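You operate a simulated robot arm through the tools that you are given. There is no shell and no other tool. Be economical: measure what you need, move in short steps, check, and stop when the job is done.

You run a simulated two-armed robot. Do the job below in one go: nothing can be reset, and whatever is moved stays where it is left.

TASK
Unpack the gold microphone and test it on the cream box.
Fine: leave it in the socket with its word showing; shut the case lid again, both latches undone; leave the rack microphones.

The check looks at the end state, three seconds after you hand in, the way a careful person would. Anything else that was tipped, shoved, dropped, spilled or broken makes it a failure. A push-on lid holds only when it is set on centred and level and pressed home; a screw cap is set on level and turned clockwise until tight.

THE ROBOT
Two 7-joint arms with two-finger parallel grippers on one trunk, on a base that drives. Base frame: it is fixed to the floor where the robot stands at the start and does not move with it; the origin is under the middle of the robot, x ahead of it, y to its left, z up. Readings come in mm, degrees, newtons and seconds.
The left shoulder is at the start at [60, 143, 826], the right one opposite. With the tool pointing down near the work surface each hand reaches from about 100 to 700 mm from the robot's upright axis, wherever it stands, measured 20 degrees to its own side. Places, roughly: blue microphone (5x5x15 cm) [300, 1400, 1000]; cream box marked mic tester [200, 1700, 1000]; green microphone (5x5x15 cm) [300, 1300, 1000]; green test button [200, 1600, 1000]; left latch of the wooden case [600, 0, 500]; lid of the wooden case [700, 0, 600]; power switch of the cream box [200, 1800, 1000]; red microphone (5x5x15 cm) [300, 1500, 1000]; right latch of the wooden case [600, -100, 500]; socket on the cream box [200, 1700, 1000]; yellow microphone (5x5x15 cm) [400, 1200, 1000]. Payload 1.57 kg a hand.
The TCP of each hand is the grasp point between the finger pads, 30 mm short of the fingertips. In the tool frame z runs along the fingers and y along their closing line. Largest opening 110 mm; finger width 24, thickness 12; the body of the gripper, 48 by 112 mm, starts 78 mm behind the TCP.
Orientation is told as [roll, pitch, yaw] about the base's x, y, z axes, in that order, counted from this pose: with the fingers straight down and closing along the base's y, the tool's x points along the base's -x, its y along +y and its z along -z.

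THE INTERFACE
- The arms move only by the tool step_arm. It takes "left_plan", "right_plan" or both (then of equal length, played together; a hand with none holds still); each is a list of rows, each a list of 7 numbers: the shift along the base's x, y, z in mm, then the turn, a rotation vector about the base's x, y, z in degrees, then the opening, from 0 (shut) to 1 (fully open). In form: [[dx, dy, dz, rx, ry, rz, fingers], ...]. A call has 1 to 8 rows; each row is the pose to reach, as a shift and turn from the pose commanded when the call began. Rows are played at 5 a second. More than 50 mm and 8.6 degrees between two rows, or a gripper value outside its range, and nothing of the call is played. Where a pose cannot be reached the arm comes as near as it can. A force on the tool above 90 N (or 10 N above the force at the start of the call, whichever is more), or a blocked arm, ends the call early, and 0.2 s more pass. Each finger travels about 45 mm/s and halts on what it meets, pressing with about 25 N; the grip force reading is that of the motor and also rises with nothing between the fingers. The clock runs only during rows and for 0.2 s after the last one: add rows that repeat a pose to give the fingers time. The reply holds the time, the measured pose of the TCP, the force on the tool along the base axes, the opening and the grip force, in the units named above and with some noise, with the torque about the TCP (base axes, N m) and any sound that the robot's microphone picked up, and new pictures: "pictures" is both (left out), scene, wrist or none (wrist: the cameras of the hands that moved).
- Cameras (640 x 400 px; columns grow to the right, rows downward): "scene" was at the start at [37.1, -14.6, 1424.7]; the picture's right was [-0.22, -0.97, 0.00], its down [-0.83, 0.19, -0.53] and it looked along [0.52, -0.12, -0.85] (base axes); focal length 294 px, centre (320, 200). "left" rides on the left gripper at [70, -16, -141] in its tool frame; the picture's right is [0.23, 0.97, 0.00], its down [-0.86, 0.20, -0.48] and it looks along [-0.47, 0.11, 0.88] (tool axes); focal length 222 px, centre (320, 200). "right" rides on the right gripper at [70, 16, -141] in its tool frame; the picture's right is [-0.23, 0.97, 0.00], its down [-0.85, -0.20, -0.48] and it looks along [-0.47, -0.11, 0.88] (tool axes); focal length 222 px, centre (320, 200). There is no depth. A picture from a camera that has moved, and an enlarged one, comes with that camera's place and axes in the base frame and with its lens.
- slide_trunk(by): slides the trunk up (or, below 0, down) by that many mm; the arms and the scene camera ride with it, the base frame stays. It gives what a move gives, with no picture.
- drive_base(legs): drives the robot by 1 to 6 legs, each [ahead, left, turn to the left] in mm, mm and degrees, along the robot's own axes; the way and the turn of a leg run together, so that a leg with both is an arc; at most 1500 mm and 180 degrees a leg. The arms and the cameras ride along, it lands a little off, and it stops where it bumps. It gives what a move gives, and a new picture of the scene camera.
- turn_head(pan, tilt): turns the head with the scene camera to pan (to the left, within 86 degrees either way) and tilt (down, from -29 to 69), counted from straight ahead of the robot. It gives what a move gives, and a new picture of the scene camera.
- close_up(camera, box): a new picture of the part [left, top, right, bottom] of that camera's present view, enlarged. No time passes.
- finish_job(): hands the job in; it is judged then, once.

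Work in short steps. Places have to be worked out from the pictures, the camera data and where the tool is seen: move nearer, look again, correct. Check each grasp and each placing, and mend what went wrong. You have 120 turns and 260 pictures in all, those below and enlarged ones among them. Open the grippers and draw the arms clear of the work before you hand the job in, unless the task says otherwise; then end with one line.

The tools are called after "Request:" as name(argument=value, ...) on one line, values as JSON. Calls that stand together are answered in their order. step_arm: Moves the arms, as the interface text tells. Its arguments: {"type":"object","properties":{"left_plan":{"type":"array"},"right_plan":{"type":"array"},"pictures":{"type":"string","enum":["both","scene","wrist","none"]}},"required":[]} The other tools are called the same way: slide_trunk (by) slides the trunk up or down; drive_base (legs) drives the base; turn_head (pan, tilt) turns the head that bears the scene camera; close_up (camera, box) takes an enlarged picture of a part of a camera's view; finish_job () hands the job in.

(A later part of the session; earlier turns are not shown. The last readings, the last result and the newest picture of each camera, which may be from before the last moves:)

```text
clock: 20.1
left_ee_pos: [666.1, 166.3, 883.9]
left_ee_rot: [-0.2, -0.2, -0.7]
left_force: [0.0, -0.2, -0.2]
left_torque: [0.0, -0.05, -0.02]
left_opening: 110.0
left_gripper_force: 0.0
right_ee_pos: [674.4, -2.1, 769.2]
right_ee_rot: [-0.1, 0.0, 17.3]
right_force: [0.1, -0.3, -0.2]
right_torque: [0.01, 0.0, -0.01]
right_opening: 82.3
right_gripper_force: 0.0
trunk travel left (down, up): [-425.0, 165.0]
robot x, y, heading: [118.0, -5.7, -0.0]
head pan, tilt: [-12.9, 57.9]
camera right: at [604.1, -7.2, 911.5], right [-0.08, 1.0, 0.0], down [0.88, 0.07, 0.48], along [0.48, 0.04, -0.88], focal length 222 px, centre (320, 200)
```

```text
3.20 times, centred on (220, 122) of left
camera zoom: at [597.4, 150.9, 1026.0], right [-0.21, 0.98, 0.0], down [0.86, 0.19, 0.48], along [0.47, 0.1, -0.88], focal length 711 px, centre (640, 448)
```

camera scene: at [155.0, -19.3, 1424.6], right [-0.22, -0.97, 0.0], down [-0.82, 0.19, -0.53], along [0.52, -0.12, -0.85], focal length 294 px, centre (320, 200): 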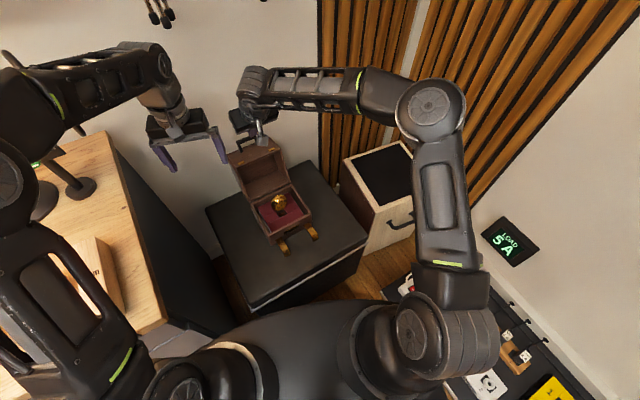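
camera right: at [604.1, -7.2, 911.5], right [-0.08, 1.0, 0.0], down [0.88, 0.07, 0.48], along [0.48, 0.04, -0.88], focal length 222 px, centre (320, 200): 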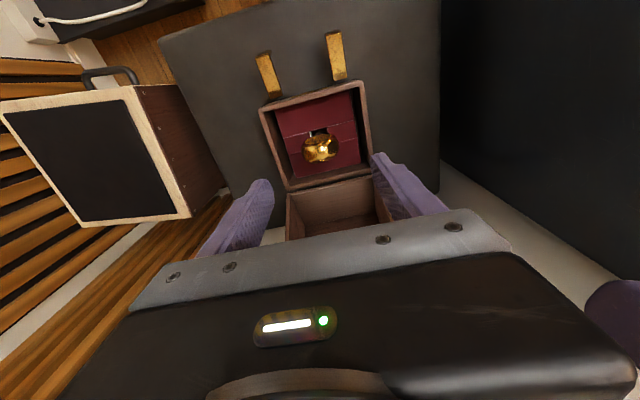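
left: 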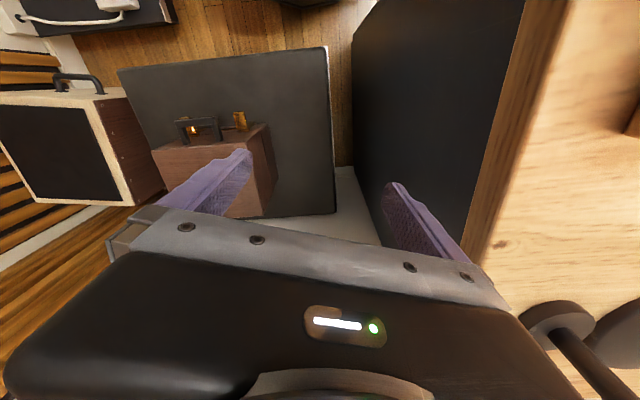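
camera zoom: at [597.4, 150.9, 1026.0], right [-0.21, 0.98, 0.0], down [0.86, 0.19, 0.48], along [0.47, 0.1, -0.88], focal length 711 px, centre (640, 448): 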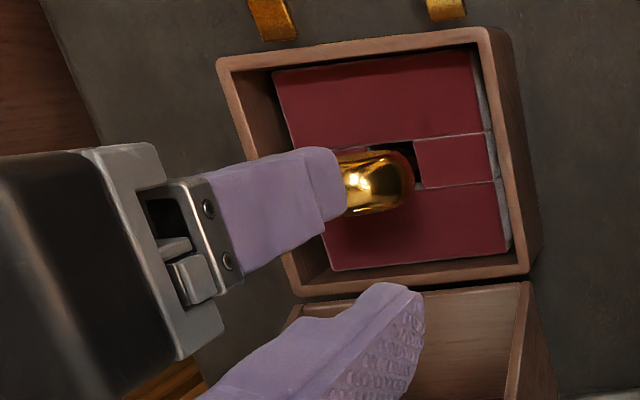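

The head centre comes out at about [699,1,572], roughly 58 mm wide and at the case centre. I'll descend with the fingers open around it, then check before closing.

Request:
step_arm(right_plan=[[12, 2, -35, 0, 0, 1, 0.85], [24, 3, -75, 0, 0, 1, 0.85], [24.5, 3.5, -115, 0, 0, 1, 0.85], [24.5, 3.5, -150, 0, 0, 1, 0.85]], pictures="both")

Request:
close_up(camera="left", box=[120, 60, 320, 185])

```text
clock: 21.1
left_ee_pos: [666.0, 165.6, 885.0]
left_ee_rot: [0.0, -0.3, -0.7]
left_force: [-0.1, -1.6, -0.2]
left_torque: [-0.01, -0.05, 0.02]
left_opening: 109.9
left_gripper_force: 0.1
right_ee_pos: [700.4, 1.7, 620.3]
right_ee_rot: [-0.1, -0.1, 18.4]
right_force: [-0.2, -0.1, -0.6]
right_torque: [-0.01, 0.0, 0.0]
right_opening: 93.6
right_gripper_force: 0.1
trunk travel left (down, up): [-425.0, 165.0]
robot x, y, heading: [116.8, 1.4, -0.0]
head pan, tilt: [-12.9, 57.9]
camera scene: at [155.1, -19.3, 1424.7], right [-0.22, -0.97, 0.0], down [-0.82, 0.19, -0.53], along [0.52, -0.12, -0.85], focal length 294 px, centre (320, 200)
camera right: at [629.3, -4.6, 761.6], right [-0.09, 1.0, 0.0], down [0.87, 0.08, 0.48], along [0.48, 0.04, -0.88], focal length 222 px, centre (320, 200)
```

scene: 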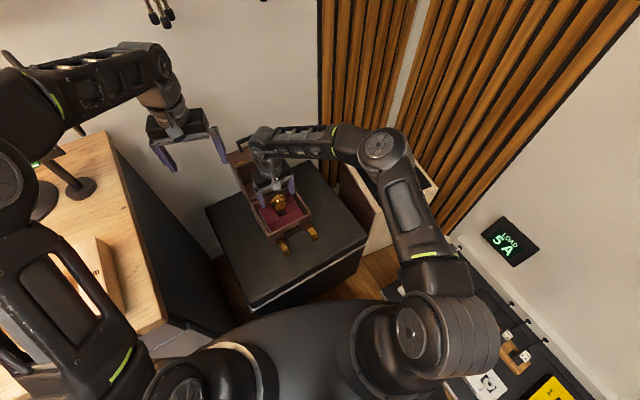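
right: 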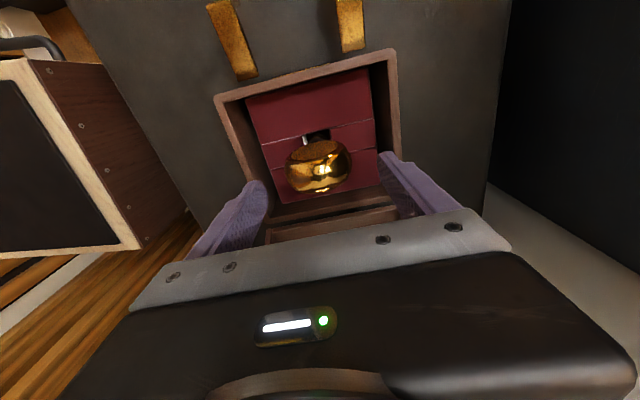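

```text
3.20 times, centred on (220, 122) of left
camera zoom: at [597.4, 150.9, 1026.1], right [-0.21, 0.98, 0.0], down [0.86, 0.19, 0.48], along [0.47, 0.1, -0.88], focal length 711 px, centre (640, 448)
```

zoom: 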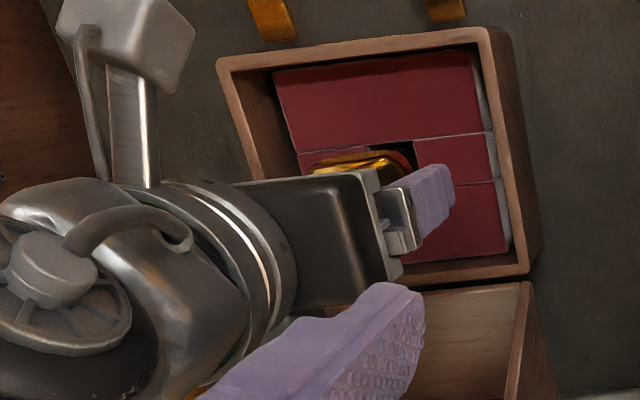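

Everything lines up, so I'll go down to z≈570 and close.

Request:
step_arm(right_plan=[[-1, -1, -30, 0, 0, 0, 0.85], [-1, -1, -50, 0, 0, 0, 0.85], [-1, -1, -50, 0, 0, 0, 0.6], [-1, -1, -50, 0, 0, 0, 0.4], [-1, -1, -50, 0, 0, 0, 0.3], [-1, -1, -50, 0, 0, 0, 0.3]], pictures="wrist")

```text
clock: 22.5
left_ee_pos: [666.4, 164.6, 884.2]
left_ee_rot: [-0.1, -0.2, -0.8]
left_force: [0.2, -0.1, 0.2]
left_torque: [-0.01, 0.04, -0.02]
left_opening: 110.0
left_gripper_force: 0.1
right_ee_pos: [698.7, 3.1, 570.3]
right_ee_rot: [0.1, 0.1, 18.5]
right_force: [0.3, -0.3, 0.2]
right_torque: [0.01, -0.02, 0.0]
right_opening: 59.8
right_gripper_force: 24.2
trunk travel left (down, up): [-425.0, 165.0]
robot x, y, heading: [118.2, 0.1, -0.3]
head pan, tilt: [-12.9, 57.9]
camera right: at [628.3, -5.4, 711.6], right [-0.09, 1.0, 0.0], down [0.87, 0.08, 0.48], along [0.48, 0.04, -0.88], focal length 222 px, centre (320, 200)
```

right: 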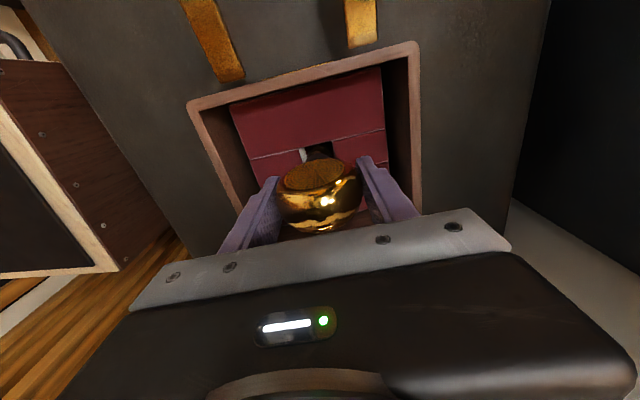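

It's gripped at 59.8 mm with 24 N. I'll lift slowly straight up.

Request:
step_arm(right_plan=[[0, 0, 10, 0, 0, 0, 0.3], [0, 0, 25, 0, 0, 0, 0.3], [0, 0, 50, 0, 0, 0, 0.3], [0, 0, 85, 0, 0, 0, 0.3], [0, 0, 125, 0, 0, 0, 0.3], [0, 0, 165, 0, 0, 0, 0.3]], pictures="both")

Request:
close_up(camera="left", box=[120, 60, 320, 185])

```text
clock: 23.9
left_ee_pos: [666.2, 165.4, 884.7]
left_ee_rot: [-0.1, -0.1, -0.7]
left_force: [-0.9, 0.2, 0.1]
left_torque: [0.03, 0.0, 0.04]
left_opening: 110.1
left_gripper_force: 0.1
right_ee_pos: [699.5, 0.9, 735.2]
right_ee_rot: [-0.1, 0.0, 18.5]
right_force: [-0.3, -0.4, -2.2]
right_torque: [-0.02, -0.04, -0.01]
right_opening: 59.7
right_gripper_force: 24.7
trunk travel left (down, up): [-425.0, 165.0]
robot x, y, heading: [119.8, 1.0, -0.2]
head pan, tilt: [-12.9, 57.9]
camera scene: at [155.1, -19.3, 1424.6], right [-0.22, -0.97, 0.0], down [-0.82, 0.19, -0.53], along [0.52, -0.12, -0.85], focal length 294 px, centre (320, 200)
camera right: at [628.3, -5.8, 876.8], right [-0.09, 1.0, 0.0], down [0.87, 0.08, 0.48], along [0.48, 0.04, -0.88], focal length 222 px, centre (320, 200)
```

scene: 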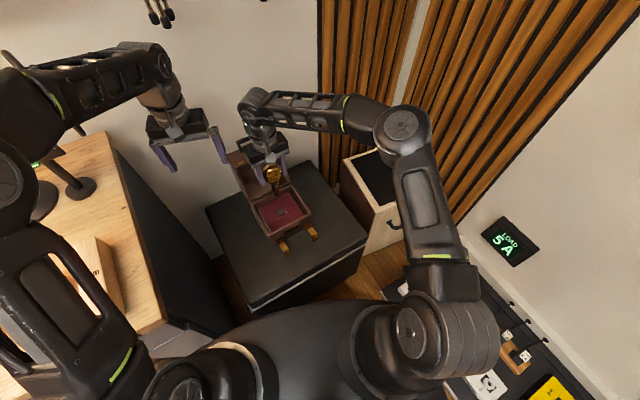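
right: 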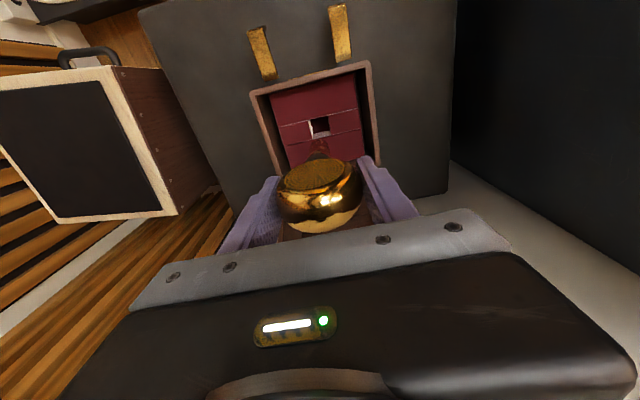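

```text
3.20 times, centred on (220, 122) of left
camera zoom: at [597.4, 150.9, 1026.0], right [-0.21, 0.98, 0.0], down [0.86, 0.19, 0.48], along [0.47, 0.1, -0.88], focal length 711 px, centre (640, 448)
```

zoom: 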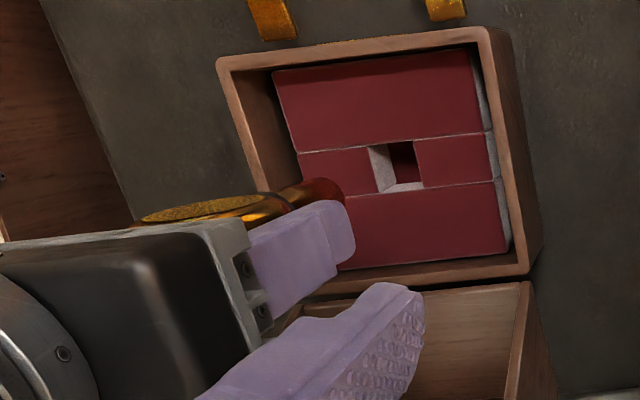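

The microphone is free of the foam and hangs straight. I'll shut the lid now with the free left arm, so first I carry the right hand up and back to the right, out of the way.

Request:
step_arm(right_plan=[[0, 0, 45, 0, 0, 0, 0.3], [0, 0, 90, 0, 0, 0, 0.3], [-20, -35, 110, 0, 0, 0, 0.3], [-45, -75, 120, 0, 0, 0, 0.3], [-70, -115, 120, 0, 0, -4, 0.3], [-95, -155, 120, 0, 0, -9, 0.3], [-120, -195, 120, 0, 0, -14, 0.3], [-140, -230, 120, 0, 0, -18, 0.3]], pictures="scene")

Request:
close_up(camera="scene", box=[190, 110, 350, 270])

Request:
close_up(camera="left", box=[100, 60, 420, 260])

```text
clock: 25.7
left_ee_pos: [666.9, 164.9, 884.2]
left_ee_rot: [-0.1, -0.2, -0.8]
left_force: [0.4, -0.2, 0.0]
left_torque: [-0.02, 0.02, 0.01]
left_opening: 110.1
left_gripper_force: 0.2
right_ee_pos: [560.0, -230.1, 854.8]
right_ee_rot: [-0.1, 0.1, 0.4]
right_force: [1.0, 0.5, -2.0]
right_torque: [0.02, -0.05, 0.02]
right_opening: 60.1
right_gripper_force: 25.0
trunk travel left (down, up): [-425.0, 165.0]
robot x, y, heading: [114.7, -1.7, -0.2]
head pan, tilt: [-12.9, 57.9]
camera scene: at [155.2, -19.4, 1424.6], right [-0.22, -0.97, 0.0], down [-0.83, 0.19, -0.53], along [0.52, -0.12, -0.85], focal length 294 px, centre (320, 200)
```

scene: 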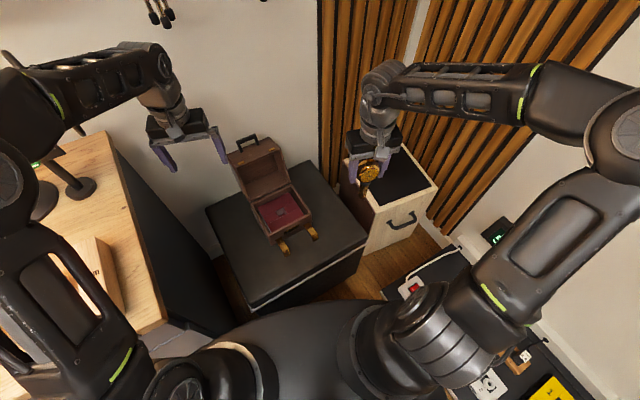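

```text
2.50 times, centred on (270, 190) of scene
camera zoom: at [155.2, -19.4, 1424.6], right [-0.22, -0.97, 0.0], down [-0.83, 0.19, -0.53], along [0.52, -0.12, -0.85], focal length 734 px, centre (445, 225)
```

zoom: 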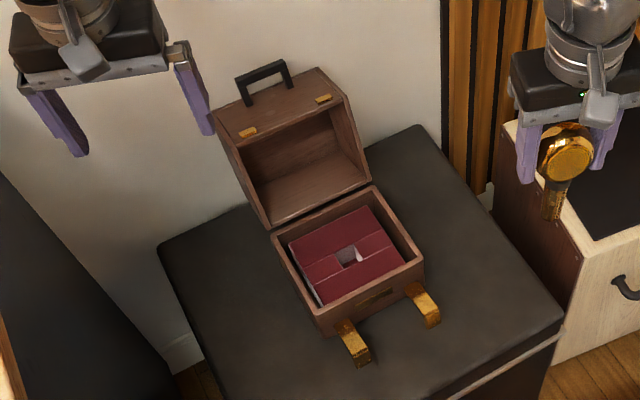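

```text
2.00 times, centred on (260, 160) of left
camera zoom: at [597.5, 150.9, 1026.0], right [-0.21, 0.98, 0.0], down [0.86, 0.19, 0.48], along [0.47, 0.1, -0.88], focal length 444 px, centre (440, 280)
```

zoom: 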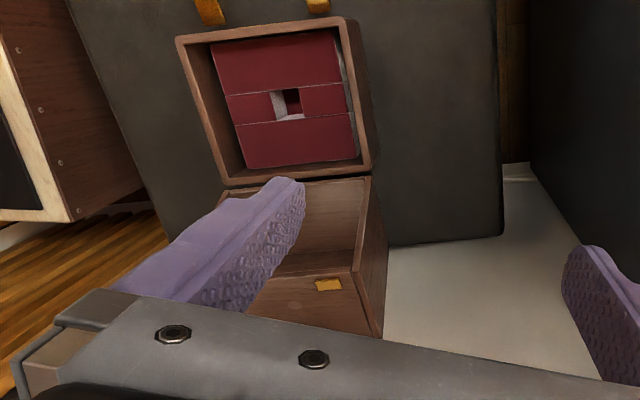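

Triangulating the left keeper at [809,93,676] puts the lid about 107° open. Its handle is near d≈863, u≈-231 (u is the sideways axis), z≈685. I'll use the left hand to straddle the handle's two ends, starting by yawing and moving across at height.

Request:
step_arm(left_plan=[[25, -30, 0, 0, 0, 6, 1], [50, -65, 0, 0, 0, 12, 1], [75, -100, 0, 0, 0, 18, 1], [100, -126, 0, 0, 0, 19.8, 1]], pictures="none")

Request:
step_arm(left_plan=[[10, 0, -15, 2.6, -7.6, 0, 1], [20, 0, -30, 5.2, -15.1, 0, 1], [30, 0, -45, 7.8, -22.7, 0, 1], [40, 0, -60, 10.4, -30.2, 0, 1], [50, 0, -75, 13, -37.8, 0, 1], [55, 0, -90, 14.6, -42.5, 0, 1]], pictures="both")

```text
clock: 26.7
left_ee_pos: [759.1, 50.7, 885.2]
left_ee_rot: [-0.2, -0.2, 18.7]
left_force: [0.2, -0.5, -0.4]
left_torque: [0.0, -0.01, -0.01]
left_opening: 109.9
left_gripper_force: 0.2
left hand out of reach, approached as far as the arm can: row 4
right_ee_pos: [560.1, -228.1, 856.1]
right_ee_rot: [-0.3, 0.1, 0.4]
right_force: [-0.2, 0.9, -2.8]
right_torque: [-0.01, 0.01, 0.02]
right_opening: 59.9
right_gripper_force: 25.3
trunk travel left (down, up): [-425.0, 165.0]
robot x, y, heading: [121.9, -2.1, -0.1]
head pan, tilt: [-12.9, 57.9]
```

```text
clock: 28.1
left_ee_pos: [814.5, 51.2, 794.1]
left_ee_rot: [-0.3, -45.2, 19.0]
left_force: [-0.2, 0.6, 0.1]
left_torque: [0.02, -0.05, -0.01]
left_opening: 109.8
left_gripper_force: 0.0
right_ee_pos: [559.9, -227.5, 855.1]
right_ee_rot: [-0.1, 0.1, 0.4]
right_force: [-0.1, -0.3, -2.0]
right_torque: [0.02, 0.0, -0.01]
right_opening: 60.0
right_gripper_force: 25.4
trunk travel left (down, up): [-425.0, 165.0]
robot x, y, heading: [118.5, -2.7, -0.1]
head pan, tilt: [-12.9, 57.9]
camera scene: at [156.1, -16.8, 1424.7], right [-0.22, -0.97, 0.0], down [-0.83, 0.19, -0.53], along [0.52, -0.12, -0.85], focal length 294 px, centre (320, 200)
camera left: at [679.4, -12.6, 845.1], right [-0.47, 0.87, -0.17], down [0.18, 0.28, 0.94], along [0.87, 0.41, -0.29], focal length 222 px, centre (320, 200)
```

scene: 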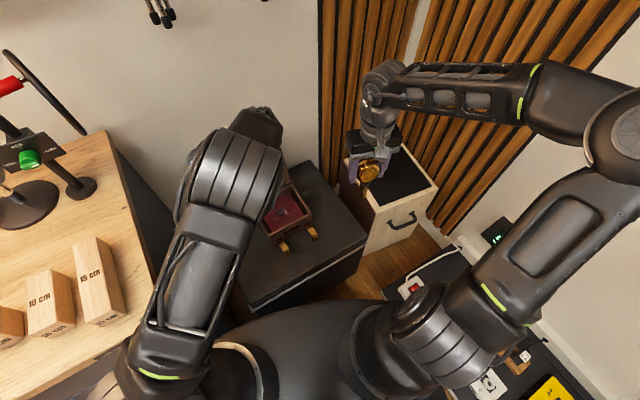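
left: 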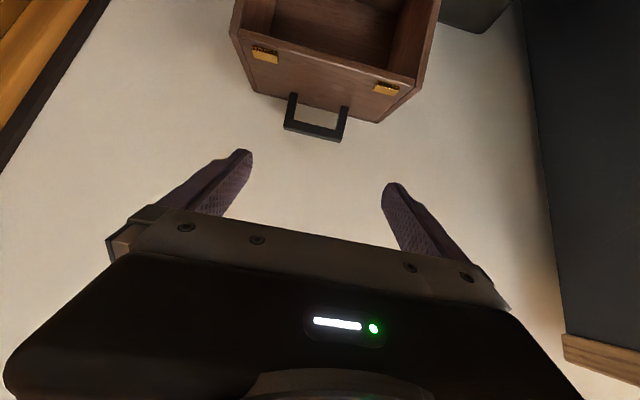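

The bar triangulates to d=863, u=-228, z=696, matching my estimate. I'll bring the fingers around its ends.

Request:
step_arm(left_plan=[[20, -1, -27, 0, 0, 0, 1], [42, 3, -55, 0, 0, 0, 1], [60, 8, -80, 0, 0, 0, 1], [66.8, 10.6, -92, 0, 0, 0, 1]], pictures="wrist")

```text
clock: 29.1
left_ee_pos: [879.9, 61.3, 701.1]
left_ee_rot: [-0.3, -45.1, 19.1]
left_force: [1.2, 0.1, -0.5]
left_torque: [0.01, 0.02, 0.01]
left_opening: 110.1
left_gripper_force: 0.0
right_ee_pos: [560.2, -228.0, 856.3]
right_ee_rot: [-0.1, 0.1, 0.4]
right_force: [-0.4, -0.9, -2.4]
right_torque: [-0.01, 0.0, 0.01]
right_opening: 60.2
right_gripper_force: 25.0
trunk travel left (down, up): [-425.0, 165.0]
robot x, y, heading: [122.2, -3.9, 0.0]
head pan, tilt: [-12.9, 57.9]
camera left: at [745.9, -2.0, 751.9], right [-0.47, 0.87, -0.16], down [0.18, 0.28, 0.94], along [0.86, 0.41, -0.29], focal length 222 px, centre (320, 200)
```

left: 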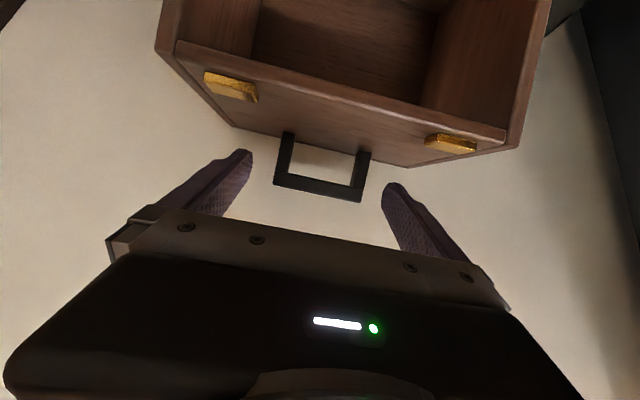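

The handle is centred between the fingers, so I'll close on its ends.

Request:
step_arm(left_plan=[[0, 0, 0, 0, 0, 0, 0.75], [0, 0, 0, 0, 0, 0, 0.5], [0, 0, 0, 0, 0, 0, 0.5], [0, 0, 0, 0, 0, 0, 0.5]], pictures="wrist")

```text
clock: 30.1
left_ee_pos: [879.9, 61.3, 701.2]
left_ee_rot: [-0.3, -45.1, 19.1]
left_force: [1.1, -1.1, -0.5]
left_torque: [-0.06, -0.18, -0.33]
left_opening: 72.0
left_gripper_force: 28.4
right_ee_pos: [559.8, -228.0, 856.0]
right_ee_rot: [-0.1, 0.1, 0.4]
right_force: [0.0, 0.5, -3.2]
right_torque: [0.0, -0.01, -0.01]
right_opening: 60.1
right_gripper_force: 24.1
trunk travel left (down, up): [-425.0, 165.0]
robot x, y, heading: [117.0, -0.4, -0.2]
head pan, tilt: [-12.9, 57.9]
camera left: at [745.7, -2.2, 752.1], right [-0.47, 0.87, -0.16], down [0.18, 0.28, 0.94], along [0.87, 0.41, -0.29], focal length 222 px, centre (320, 200)
```

left: 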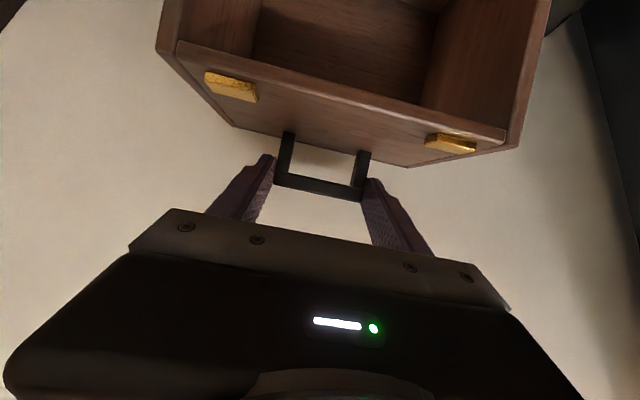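

The handle is gripped at 72 mm. I'll draw it along the hinge arc toward me, letting the handle pivot between the pads.

Request:
step_arm(left_plan=[[-12, -4.1, 9, 0, 0, 0, 0.5], [-24, -8.3, 17.3, 0, 0, 0, 0.5], [-36.5, -12.5, 24, 0, 0, 0, 0.5], [-48.3, -16.6, 29.9, 0, 0, 0, 0.5], [-61, -21, 35, 0, 0, 0, 0.5], [-74, -25.4, 38.7, 0, 0, 0, 0.5]], pictures="wrist")

```text
clock: 31.5
left_ee_pos: [806.8, 35.7, 742.1]
left_ee_rot: [-0.3, -45.2, 19.1]
left_force: [6.8, 3.4, 9.7]
left_torque: [0.64, -0.94, -0.5]
left_opening: 71.8
left_gripper_force: 45.1
right_ee_pos: [560.3, -227.4, 856.0]
right_ee_rot: [-0.2, 0.1, 0.4]
right_force: [1.2, 0.1, -2.7]
right_torque: [-0.02, -0.04, -0.01]
right_opening: 59.9
right_gripper_force: 24.8
trunk travel left (down, up): [-425.0, 165.0]
robot x, y, heading: [118.2, -1.9, -0.0]
head pan, tilt: [-12.9, 57.9]
camera left: at [671.7, -26.9, 792.5], right [-0.47, 0.87, -0.17], down [0.18, 0.28, 0.94], along [0.87, 0.41, -0.29], focal length 222 px, centre (320, 200)
```

left: 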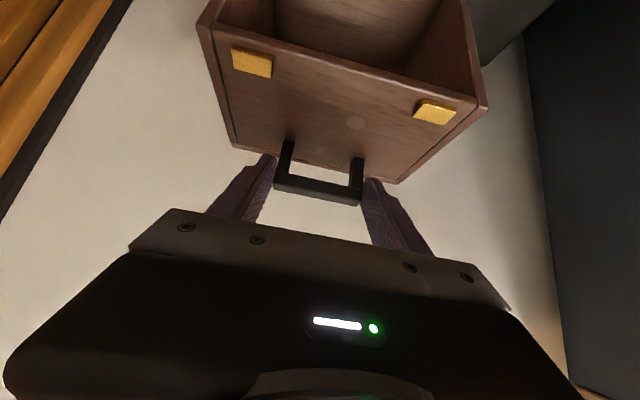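

The lid is following. I'll continue with the path raised slightly, since the reaction force points upward.

Request:
step_arm(left_plan=[[-13.3, -4.6, 5, 0, 0, 0, 0.5], [-26.6, -9.2, 8.5, 0, 0, 0, 0.5], [-40, -13.8, 10, 0, 0, 0, 0.5], [-53.7, -18.5, 10, 0, 0, 0, 0.5], [-67, -23, 9.5, 0, 0, 0, 0.5], [-80.5, -27.7, 7, 0, 0, 0, 0.5], [-94, -32, 4, 0, 0, 0, 0.5], [-106.7, -36.7, 0, 0, 0, 0, 0.5]], pictures="wrist")

```text
clock: 33.3
left_ee_pos: [699.6, 1.1, 741.7]
left_ee_rot: [-0.3, -45.1, 19.2]
left_force: [-0.3, 7.7, 6.9]
left_torque: [0.7, -0.88, 0.02]
left_opening: 72.1
left_gripper_force: 36.9
right_ee_pos: [559.4, -227.6, 856.3]
right_ee_rot: [-0.2, 0.1, 0.4]
right_force: [0.0, -0.9, -3.1]
right_torque: [0.02, -0.01, 0.03]
right_opening: 60.0
right_gripper_force: 25.3
trunk travel left (down, up): [-425.0, 165.0]
robot x, y, heading: [117.7, -0.0, 0.0]
head pan, tilt: [-12.9, 57.9]
camera left: at [565.2, -62.5, 792.1], right [-0.47, 0.87, -0.16], down [0.18, 0.28, 0.94], along [0.86, 0.41, -0.29], focal length 222 px, centre (320, 200)
```

left: 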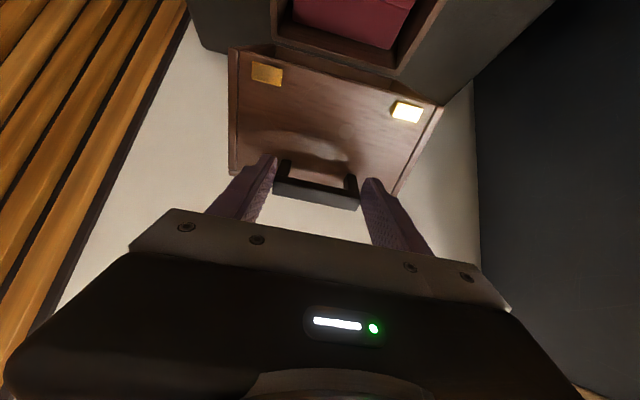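

Past the top now; I'll lower along the arc, with slow rows.

Request:
step_arm(left_plan=[[-19, -6, -7, 0, 0, 0, 0.5], [-37, -12, -16.5, 0, 0, 0, 0.5], [-54, -17.8, -28, 0, 0, 0, 0.5], [-69.8, -23, -41.5, 0, 0, 0, 0.5], [-84, -28, -56.5, 0, 0, 0, 0.5], [-96.9, -32.3, -73.5, 0, 0, 0, 0.5], [-106.2, -35.5, -88.5, 0, 0, 0, 0.5]], pictures="both")

```text
clock: 34.9
left_ee_pos: [603.4, -33.6, 668.2]
left_ee_rot: [-5.9, -42.5, 26.8]
left_force: [-6.3, 28.3, 1.2]
left_torque: [0.7, -0.52, 0.16]
left_opening: 72.5
left_gripper_force: 26.5
right_ee_pos: [559.7, -226.3, 857.1]
right_ee_rot: [-0.3, 0.0, 0.6]
right_force: [-0.3, 0.0, -3.9]
right_torque: [0.03, -0.02, -0.04]
right_opening: 59.7
right_gripper_force: 24.9
trunk travel left (down, up): [-425.0, 165.0]
robot x, y, heading: [116.4, -0.9, 0.3]
head pan, tilt: [-12.9, 57.9]
camera scene: at [155.2, -13.7, 1424.7], right [-0.22, -0.97, 0.0], down [-0.83, 0.19, -0.53], along [0.52, -0.12, -0.85], focal length 294 px, centre (320, 200)
camera left: at [472.8, -100.3, 724.9], right [-0.53, 0.82, -0.23], down [0.18, 0.37, 0.91], along [0.83, 0.44, -0.34], focal length 222 px, centre (320, 200)
```

scene: 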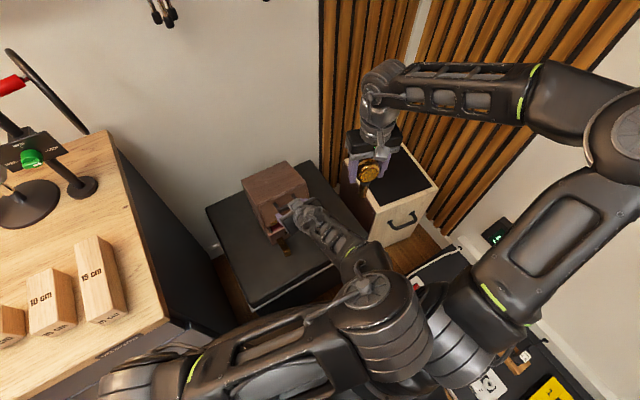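
left: 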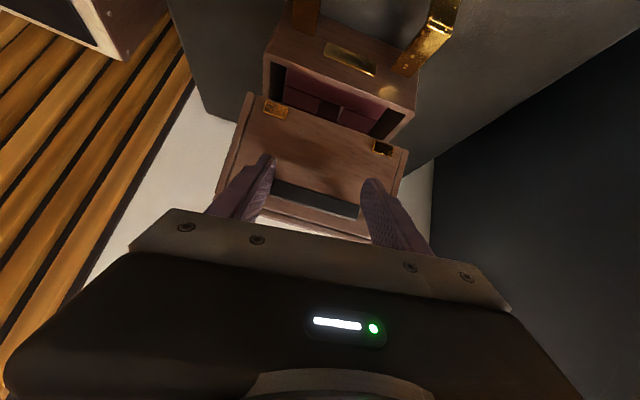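

The left arm is cramped, twisting about 8° with a 28 N side force, and the lid is still about 15° open. I'll relax the tilt toward vertical while finishing the lowering.

Request:
step_arm(left_plan=[[0, 0, 0, -2.6, 7.6, 0, 0.5], [0, 0, -4, -5.2, 15.1, 0, 0.5], [-3, -1, -10, -7.8, 22.7, 0, 0.5], [-6, -2, -18, -8.1, 23.6, 0, 0.5], [-9, -3, -28, -8.1, 23.6, 0, 0.5]], pictures="both")

```text
clock: 36.1
left_ee_pos: [581.7, -38.6, 625.3]
left_ee_rot: [0.0, -20.0, 19.2]
left_force: [-25.8, 12.1, 16.9]
left_torque: [1.22, -1.4, 1.06]
left_opening: 71.8
left_gripper_force: 45.3
right_ee_pos: [557.3, -227.7, 856.5]
right_ee_rot: [-0.2, -0.1, 0.4]
right_force: [0.4, 0.5, -1.7]
right_torque: [0.03, 0.0, 0.0]
right_opening: 59.8
right_gripper_force: 25.9
trunk travel left (down, up): [-425.0, 165.0]
robot x, y, heading: [120.3, -4.5, -0.1]
head pan, tilt: [-12.9, 57.9]
camera scene: at [152.4, -15.6, 1424.9], right [-0.22, -0.97, 0.0], down [-0.82, 0.19, -0.53], along [0.52, -0.12, -0.85], focal length 294 px, centre (320, 200)
camera left: at [480.3, -90.7, 734.3], right [-0.52, 0.85, -0.08], down [0.54, 0.4, 0.74], along [0.66, 0.34, -0.67], focal length 222 px, centre (320, 200)
```

scene: 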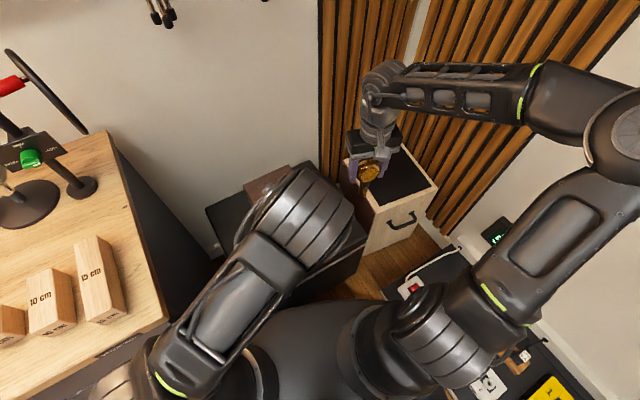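
left: 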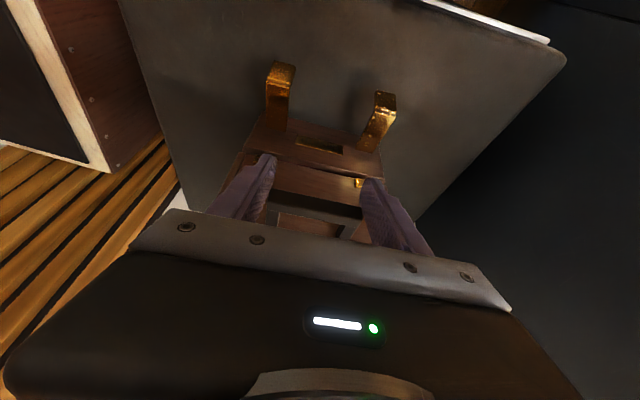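

I'll check whether the lid is home.

Request:
close_up(camera="left", box=[220, 60, 420, 250])

```text
2.11 times, centred on (320, 155) of left
camera zoom: at [480.3, -90.7, 734.3], right [-0.52, 0.85, -0.08], down [0.54, 0.4, 0.74], along [0.66, 0.34, -0.67], focal length 468 px, centre (320, 295)
```

zoom: 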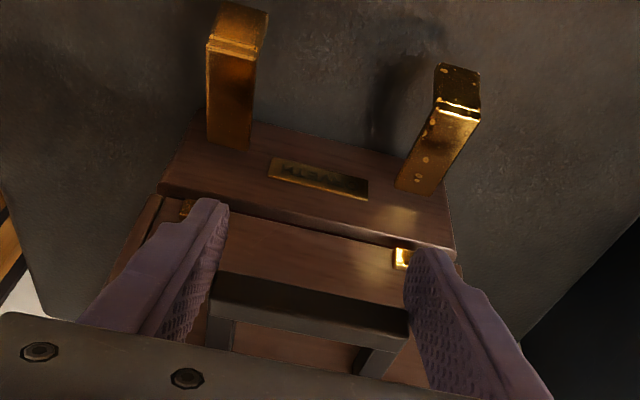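

It looks closed, or very nearly. I'll ease the sideways load, then open the fingers.

Request:
step_arm(left_plan=[[-6, -1, 0, 0, 0, 0, 0.5], [-8, -1, 0, 0, 0, 0, 0.66], [-8, -1, 0, 0, 0, 0, 0.8], [-8, -1, 0, 0, 0, 0, 0.95], [-8, -1, 0, 0, 0, 0, 1]], pictures="wrist")

Request:
close_up(camera="left", box=[220, 60, 420, 250])

```text
clock: 37.3
left_ee_pos: [576.8, -41.8, 625.0]
left_ee_rot: [-0.2, -20.3, 19.1]
left_force: [0.8, 0.3, 0.0]
left_torque: [-0.01, 0.0, 0.02]
left_opening: 110.1
left_gripper_force: 0.1
right_ee_pos: [560.0, -228.7, 855.2]
right_ee_rot: [-0.1, 0.1, 0.4]
right_force: [-0.5, -0.5, -2.6]
right_torque: [0.0, 0.0, -0.01]
right_opening: 60.1
right_gripper_force: 25.4
trunk travel left (down, up): [-425.0, 165.0]
robot x, y, heading: [117.6, -3.0, -0.0]
head pan, tilt: [-12.9, 57.9]
camera left: at [475.2, -92.3, 733.4], right [-0.52, 0.85, -0.08], down [0.54, 0.4, 0.74], along [0.67, 0.34, -0.66], focal length 222 px, centre (320, 200)
```

left: 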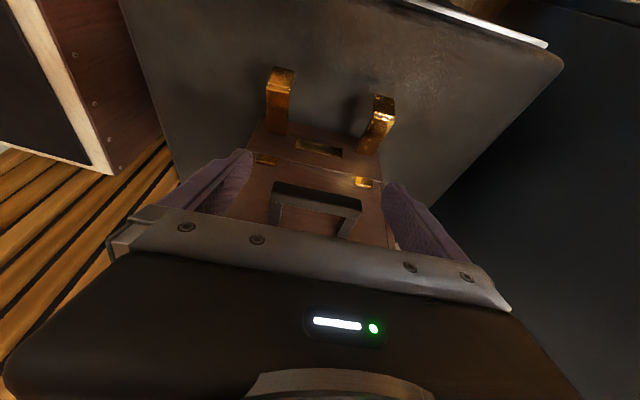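

```text
2.11 times, centred on (320, 155) of left
camera zoom: at [475.2, -92.3, 733.4], right [-0.52, 0.85, -0.08], down [0.54, 0.4, 0.74], along [0.67, 0.34, -0.66], focal length 468 px, centre (320, 295)
```

zoom: 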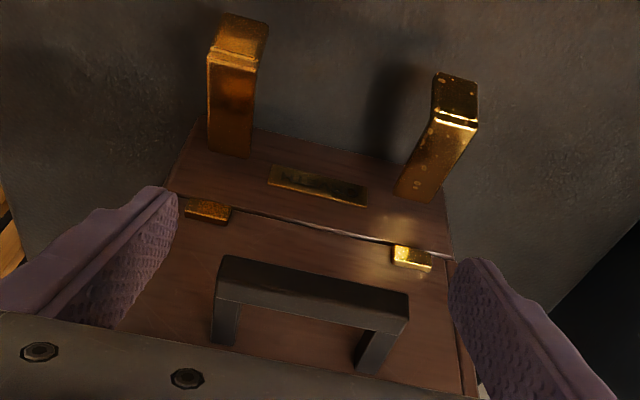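

The lid is fully shut and both latches hang open. I'll draw the left hand back and up, then look left toward the tester.

Request:
step_arm(left_plan=[[-18, -6, 40, 0, 0, 0, 1], [-35, -10, 80, 0, 0, 0, 1], [-30, 10, 125, -2.6, 7.6, 0, 0.8], [-25, 40, 165, -5.2, 15.1, 0, 0.5], [-20, 70, 200, -6, 17.5, 0, 0.3], [-15, 100, 235, -6, 17.5, 0, 0.2]], pictures="none")

Request:
turn_head(pan=0, tilt=50)

Request:
turn_head(pan=75, tilt=25)

```text
refused: row 4 steps farther than a row can; nothing moved
```

```text
clock: 38.1
left_ee_pos: [576.0, -40.5, 624.8]
left_ee_rot: [-0.2, -20.2, 19.1]
left_force: [0.4, 0.3, 0.4]
left_torque: [0.01, 0.01, 0.0]
left_opening: 109.9
left_gripper_force: 0.1
right_ee_pos: [559.4, -227.2, 855.5]
right_ee_rot: [-0.1, 0.2, 0.4]
right_force: [-0.2, 0.4, -2.6]
right_torque: [0.01, 0.0, 0.0]
right_opening: 59.9
right_gripper_force: 25.1
trunk travel left (down, up): [-425.0, 165.0]
robot x, y, heading: [114.5, -1.1, 0.2]
head pan, tilt: [0.0, 50.0]
camera scene: at [165.7, -1.2, 1434.7], right [0.0, -1.0, 0.0], down [-0.77, 0.0, -0.64], along [0.64, 0.0, -0.77], focal length 294 px, centre (320, 200)
```

scene: 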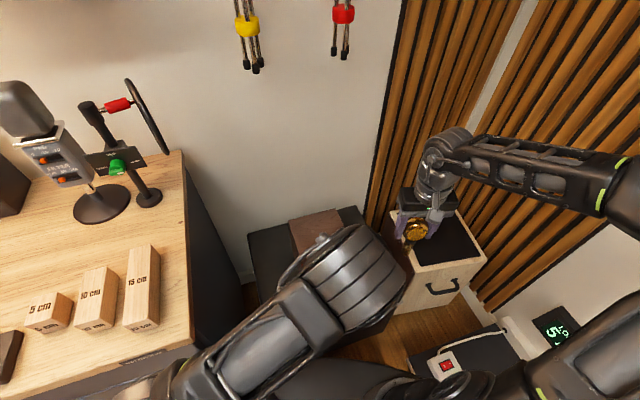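

```text
clock: 39.5
left_ee_pos: [577.1, -40.4, 625.2]
left_ee_rot: [-0.2, -20.2, 19.1]
left_force: [0.0, 0.0, -0.2]
left_torque: [-0.02, 0.0, 0.0]
left_opening: 109.9
left_gripper_force: 0.1
right_ee_pos: [559.7, -228.1, 854.8]
right_ee_rot: [0.0, 0.1, 0.4]
right_force: [0.4, 0.4, -2.5]
right_torque: [0.02, 0.01, 0.03]
right_opening: 59.8
right_gripper_force: 24.9
trunk travel left (down, up): [-425.0, 165.0]
robot x, y, heading: [119.0, 0.2, -0.0]
head pan, tilt: [75.0, 25.0]
camera scene: at [112.8, 87.9, 1472.2], right [0.97, -0.26, 0.0], down [-0.11, -0.41, -0.91], along [0.24, 0.87, -0.42], focal length 294 px, centre (320, 200)
```

scene: 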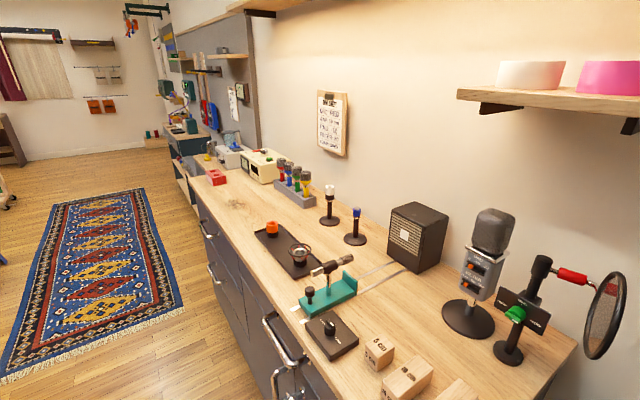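

The bench runs off to my left with the cream tester and a notice on the wall. I'll read both.

Request:
close_up(camera="scene", box=[305, 80, 365, 165])

Request:
close_up(camera="scene", box=[195, 130, 335, 220])

```text
4.71 times, centred on (335, 122) of scene
camera zoom: at [112.8, 87.9, 1472.2], right [0.97, -0.26, 0.0], down [-0.11, -0.41, -0.91], along [0.24, 0.87, -0.42], focal length 1381 px, centre (249, 565)
```

zoom: 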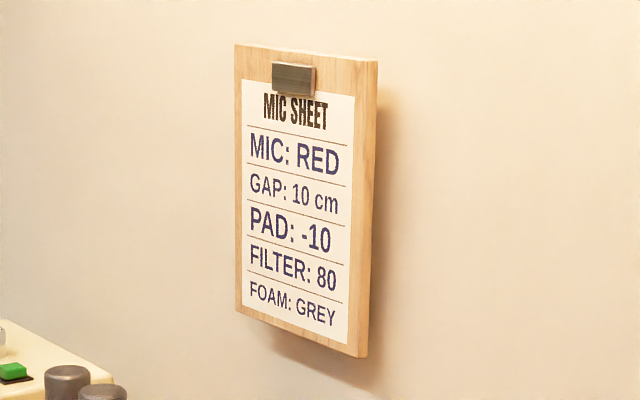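

```text
4.44 times, centred on (265, 175) of scene
camera zoom: at [112.8, 87.9, 1472.2], right [0.97, -0.26, 0.0], down [-0.11, -0.41, -0.91], along [0.24, 0.87, -0.42], focal length 1305 px, centre (564, 311)
```

zoom: 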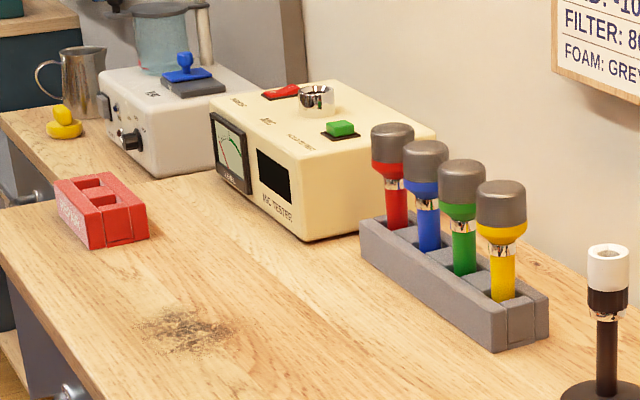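

The socket is the chrome ring on top of the tester, at roughly [240,1769,1010], with a red power rocker and a green button beside it. First I'll retract the left hand in smaller steps.

Request:
step_arm(left_plan=[[-16, -6, 40, 0, 0, 0, 1], [-30, -10, 80, 0, 0, 0, 1], [-30, 8, 120, -2.6, 7.6, 0, 0.8], [-27, 30, 155, -5.2, 15.1, 0, 0.5], [-24, 55, 190, -6, 17.5, 0, 0.3], [-20, 85, 220, -6, 17.5, -5, 0.2], [-20, 120, 240, -6, 17.5, -10, 0.1]], pictures="none")

Request:
turn_head(pan=86, tilt=35)

```text
clock: 41.1
left_ee_pos: [556.2, 81.8, 863.9]
left_ee_rot: [-1.8, -1.8, 9.4]
left_force: [-0.2, 0.8, -1.5]
left_torque: [-0.03, -0.05, -0.01]
left_opening: 11.8
left_gripper_force: 0.1
right_ee_pos: [560.1, -227.6, 854.1]
right_ee_rot: [-0.2, 0.1, 0.4]
right_force: [0.0, 0.0, -2.5]
right_torque: [0.03, -0.04, -0.01]
right_opening: 59.9
right_gripper_force: 24.8
trunk travel left (down, up): [-425.0, 165.0]
robot x, y, heading: [117.5, 0.9, -0.3]
head pan, tilt: [75.0, 25.0]
```

```text
clock: 41.9
left_ee_pos: [556.0, 80.7, 864.1]
left_ee_rot: [-1.8, -1.8, 9.3]
left_force: [0.4, 0.3, 0.2]
left_torque: [-0.01, 0.01, -0.01]
left_opening: 11.1
left_gripper_force: 0.0
right_ee_pos: [559.7, -228.0, 854.9]
right_ee_rot: [-0.1, 0.0, 0.5]
right_force: [0.1, 0.4, -2.3]
right_torque: [-0.02, 0.0, 0.01]
right_opening: 60.0
right_gripper_force: 25.5
trunk travel left (down, up): [-425.0, 165.0]
robot x, y, heading: [118.3, -2.7, -0.4]
head pan, tilt: [85.9, 35.0]
camera scene: at [95.2, 87.0, 1456.5], right [1.0, -0.07, 0.0], down [-0.04, -0.57, -0.82], along [0.06, 0.82, -0.57], focal length 294 px, centre (320, 200)
```

scene: 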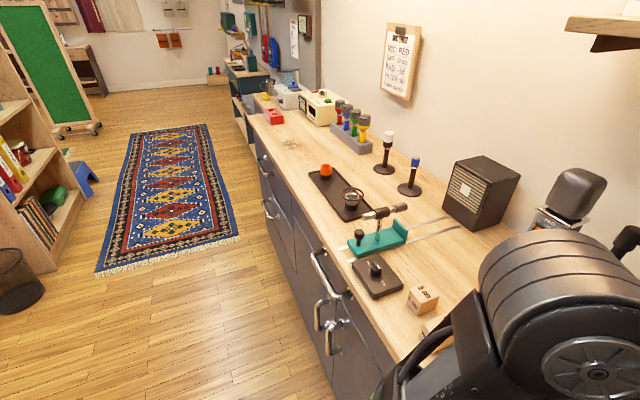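

The corridor beside the bench is clear. I'll back off 380 mm, turn 17° to face the bench squarely, and slide left along it while staying clear of its front.

Request:
drive_base(legs=[[-380, 0, 0], [0, 0, 17], [0, 1480, 0]])

Request:
turn_head(pan=0, tilt=30)

```text
clock: 52.2
left_ee_pos: [-305.5, 1619.4, 865.3]
left_ee_rot: [-1.8, -1.8, 26.7]
left_force: [-0.5, -0.2, 0.1]
left_torque: [0.0, 0.02, -0.02]
left_opening: 10.7
left_gripper_force: 0.1
right_ee_pos: [-211.2, 1326.6, 855.4]
right_ee_rot: [-0.2, 0.2, 17.8]
right_force: [-0.1, 0.0, -2.9]
right_torque: [0.0, -0.01, 0.02]
right_opening: 59.6
right_gripper_force: 24.8
trunk travel left (down, up): [-425.0, 165.0]
robot x, y, heading: [-699.3, 1412.0, 17.4]
head pan, tilt: [85.9, 35.0]
camera scene: at [-749.5, 1488.9, 1456.5], right [0.97, 0.23, 0.0], down [0.13, -0.56, -0.82], along [-0.19, 0.8, -0.57], focal length 294 px, centre (320, 200)
```

scene: 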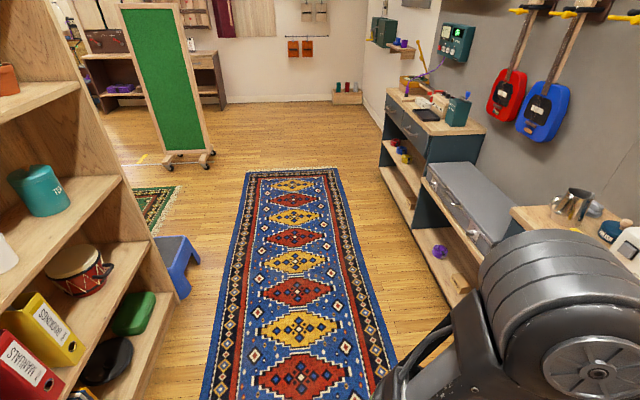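

```text
clock: 53.8
left_ee_pos: [-306.9, 1619.6, 864.4]
left_ee_rot: [-1.9, -1.8, 26.7]
left_force: [0.5, -0.6, 0.0]
left_torque: [0.03, 0.0, -0.01]
left_opening: 11.0
left_gripper_force: 0.0
right_ee_pos: [-212.2, 1326.4, 855.1]
right_ee_rot: [-0.2, 0.2, 17.9]
right_force: [0.4, 0.3, -3.1]
right_torque: [0.03, -0.01, -0.02]
right_opening: 59.9
right_gripper_force: 25.1
trunk travel left (down, up): [-425.0, 165.0]
robot x, y, heading: [-700.9, 1405.3, 17.2]
head pan, tilt: [0.0, 30.0]
camera scene: at [-642.9, 1429.8, 1464.2], right [0.3, -0.95, 0.0], down [-0.48, -0.15, -0.87], along [0.83, 0.26, -0.5], focal length 294 px, centre (320, 200)
```

scene: 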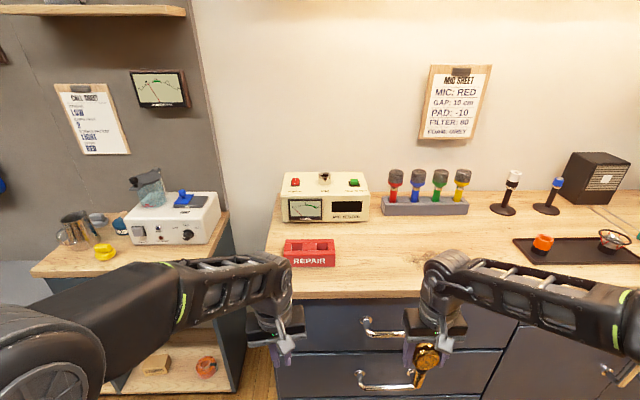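

The tester is straight ahead. I'll zoom in on it.

Request:
close_up(camera="scene", box=[260, 150, 400, 275])

Request:
close_up(camera="scene", box=[380, 310, 480, 390])

```text
3.20 times, centred on (330, 212) of scene
camera zoom: at [-642.9, 1429.8, 1464.2], right [0.3, -0.95, 0.0], down [-0.48, -0.15, -0.87], along [0.83, 0.26, -0.5], focal length 939 px, centre (288, 160)
```

zoom: 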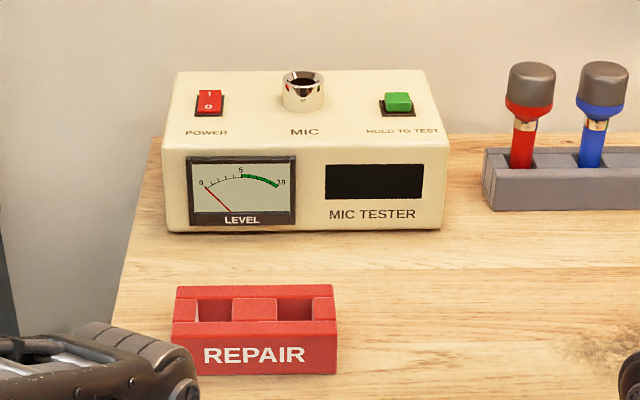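

```text
5.00 times, centred on (430, 350) of scene
camera zoom: at [-642.9, 1429.8, 1464.2], right [0.3, -0.95, 0.0], down [-0.48, -0.15, -0.87], along [0.83, 0.26, -0.5], focal length 1468 px, centre (-230, -550)
```

zoom: 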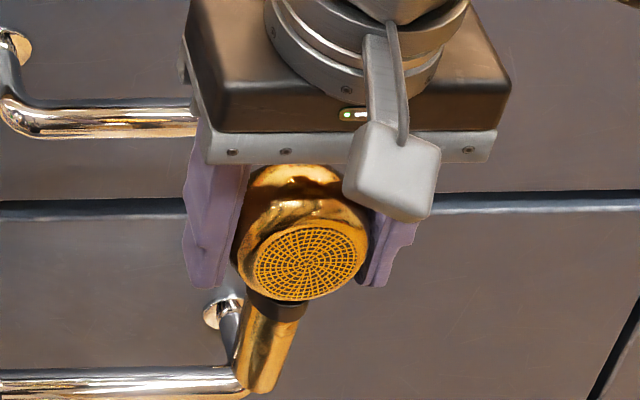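

I make the socket ring about [233.5,1688,1037], the green button [257,1589,1018] and the power rocker [195,1781,1015]. The microphone hangs vertical with its bottom about 124 mm below the TCP. I'll raise the trunk and lift the right hand.

Request:
slide_trunk(by=165)

Request:
step_arm(right_plan=[[0, 0, 40, 0, 0, 0, 0.3], [0, 0, 80, 0, 0, 0, 0.3], [0, 0, 120, 0, 0, 0, 0.3], [0, 0, 160, 0, 0, 0, 0.3], [0, 0, 195, 0, 0, 0, 0.3]], pictures="none")

Request:
close_up(camera="scene", box=[270, 150, 390, 225])

```text
clock: 55.6
left_ee_pos: [-307.5, 1620.0, 1030.3]
left_ee_rot: [-1.9, -1.9, 26.6]
left_force: [-0.1, 0.1, 0.4]
left_torque: [-0.03, 0.01, 0.02]
left_opening: 11.1
left_gripper_force: 0.2
right_ee_pos: [-212.4, 1326.8, 1020.1]
right_ee_rot: [-0.1, 0.1, 17.8]
right_force: [-0.5, -0.1, -2.7]
right_torque: [0.0, 0.02, -0.01]
right_opening: 60.3
right_gripper_force: 25.0
trunk travel left (down, up): [-590.0, 0.0]
robot x, y, heading: [-697.1, 1412.8, 17.2]
head pan, tilt: [0.0, 30.0]
```

```text
clock: 56.8
left_ee_pos: [-307.0, 1618.4, 1028.6]
left_ee_rot: [-1.7, -1.8, 26.6]
left_force: [0.6, -0.1, -0.6]
left_torque: [-0.01, -0.03, 0.01]
left_opening: 10.7
left_gripper_force: 0.0
right_ee_pos: [-211.5, 1325.5, 1160.4]
right_ee_rot: [-0.1, 0.0, 17.8]
right_force: [-0.5, 0.0, -1.9]
right_torque: [0.0, 0.02, -0.01]
right_opening: 60.0
right_gripper_force: 24.8
right hand out of reach, approached as far as the arm can: row 4, 5
trunk travel left (down, up): [-590.0, 0.0]
robot x, y, heading: [-700.4, 1408.0, 17.2]
head pan, tilt: [0.0, 30.0]
```

```text
5.33 times, centred on (330, 188) of scene
camera zoom: at [-642.8, 1429.5, 1629.2], right [0.3, -0.96, 0.0], down [-0.48, -0.15, -0.87], along [0.83, 0.26, -0.5], focal length 1566 px, centre (267, 267)
```

zoom: 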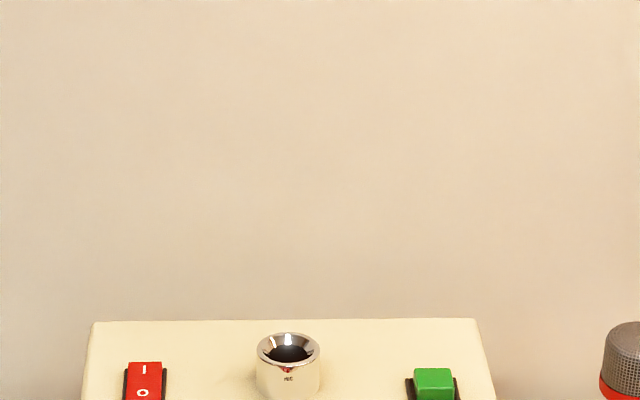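

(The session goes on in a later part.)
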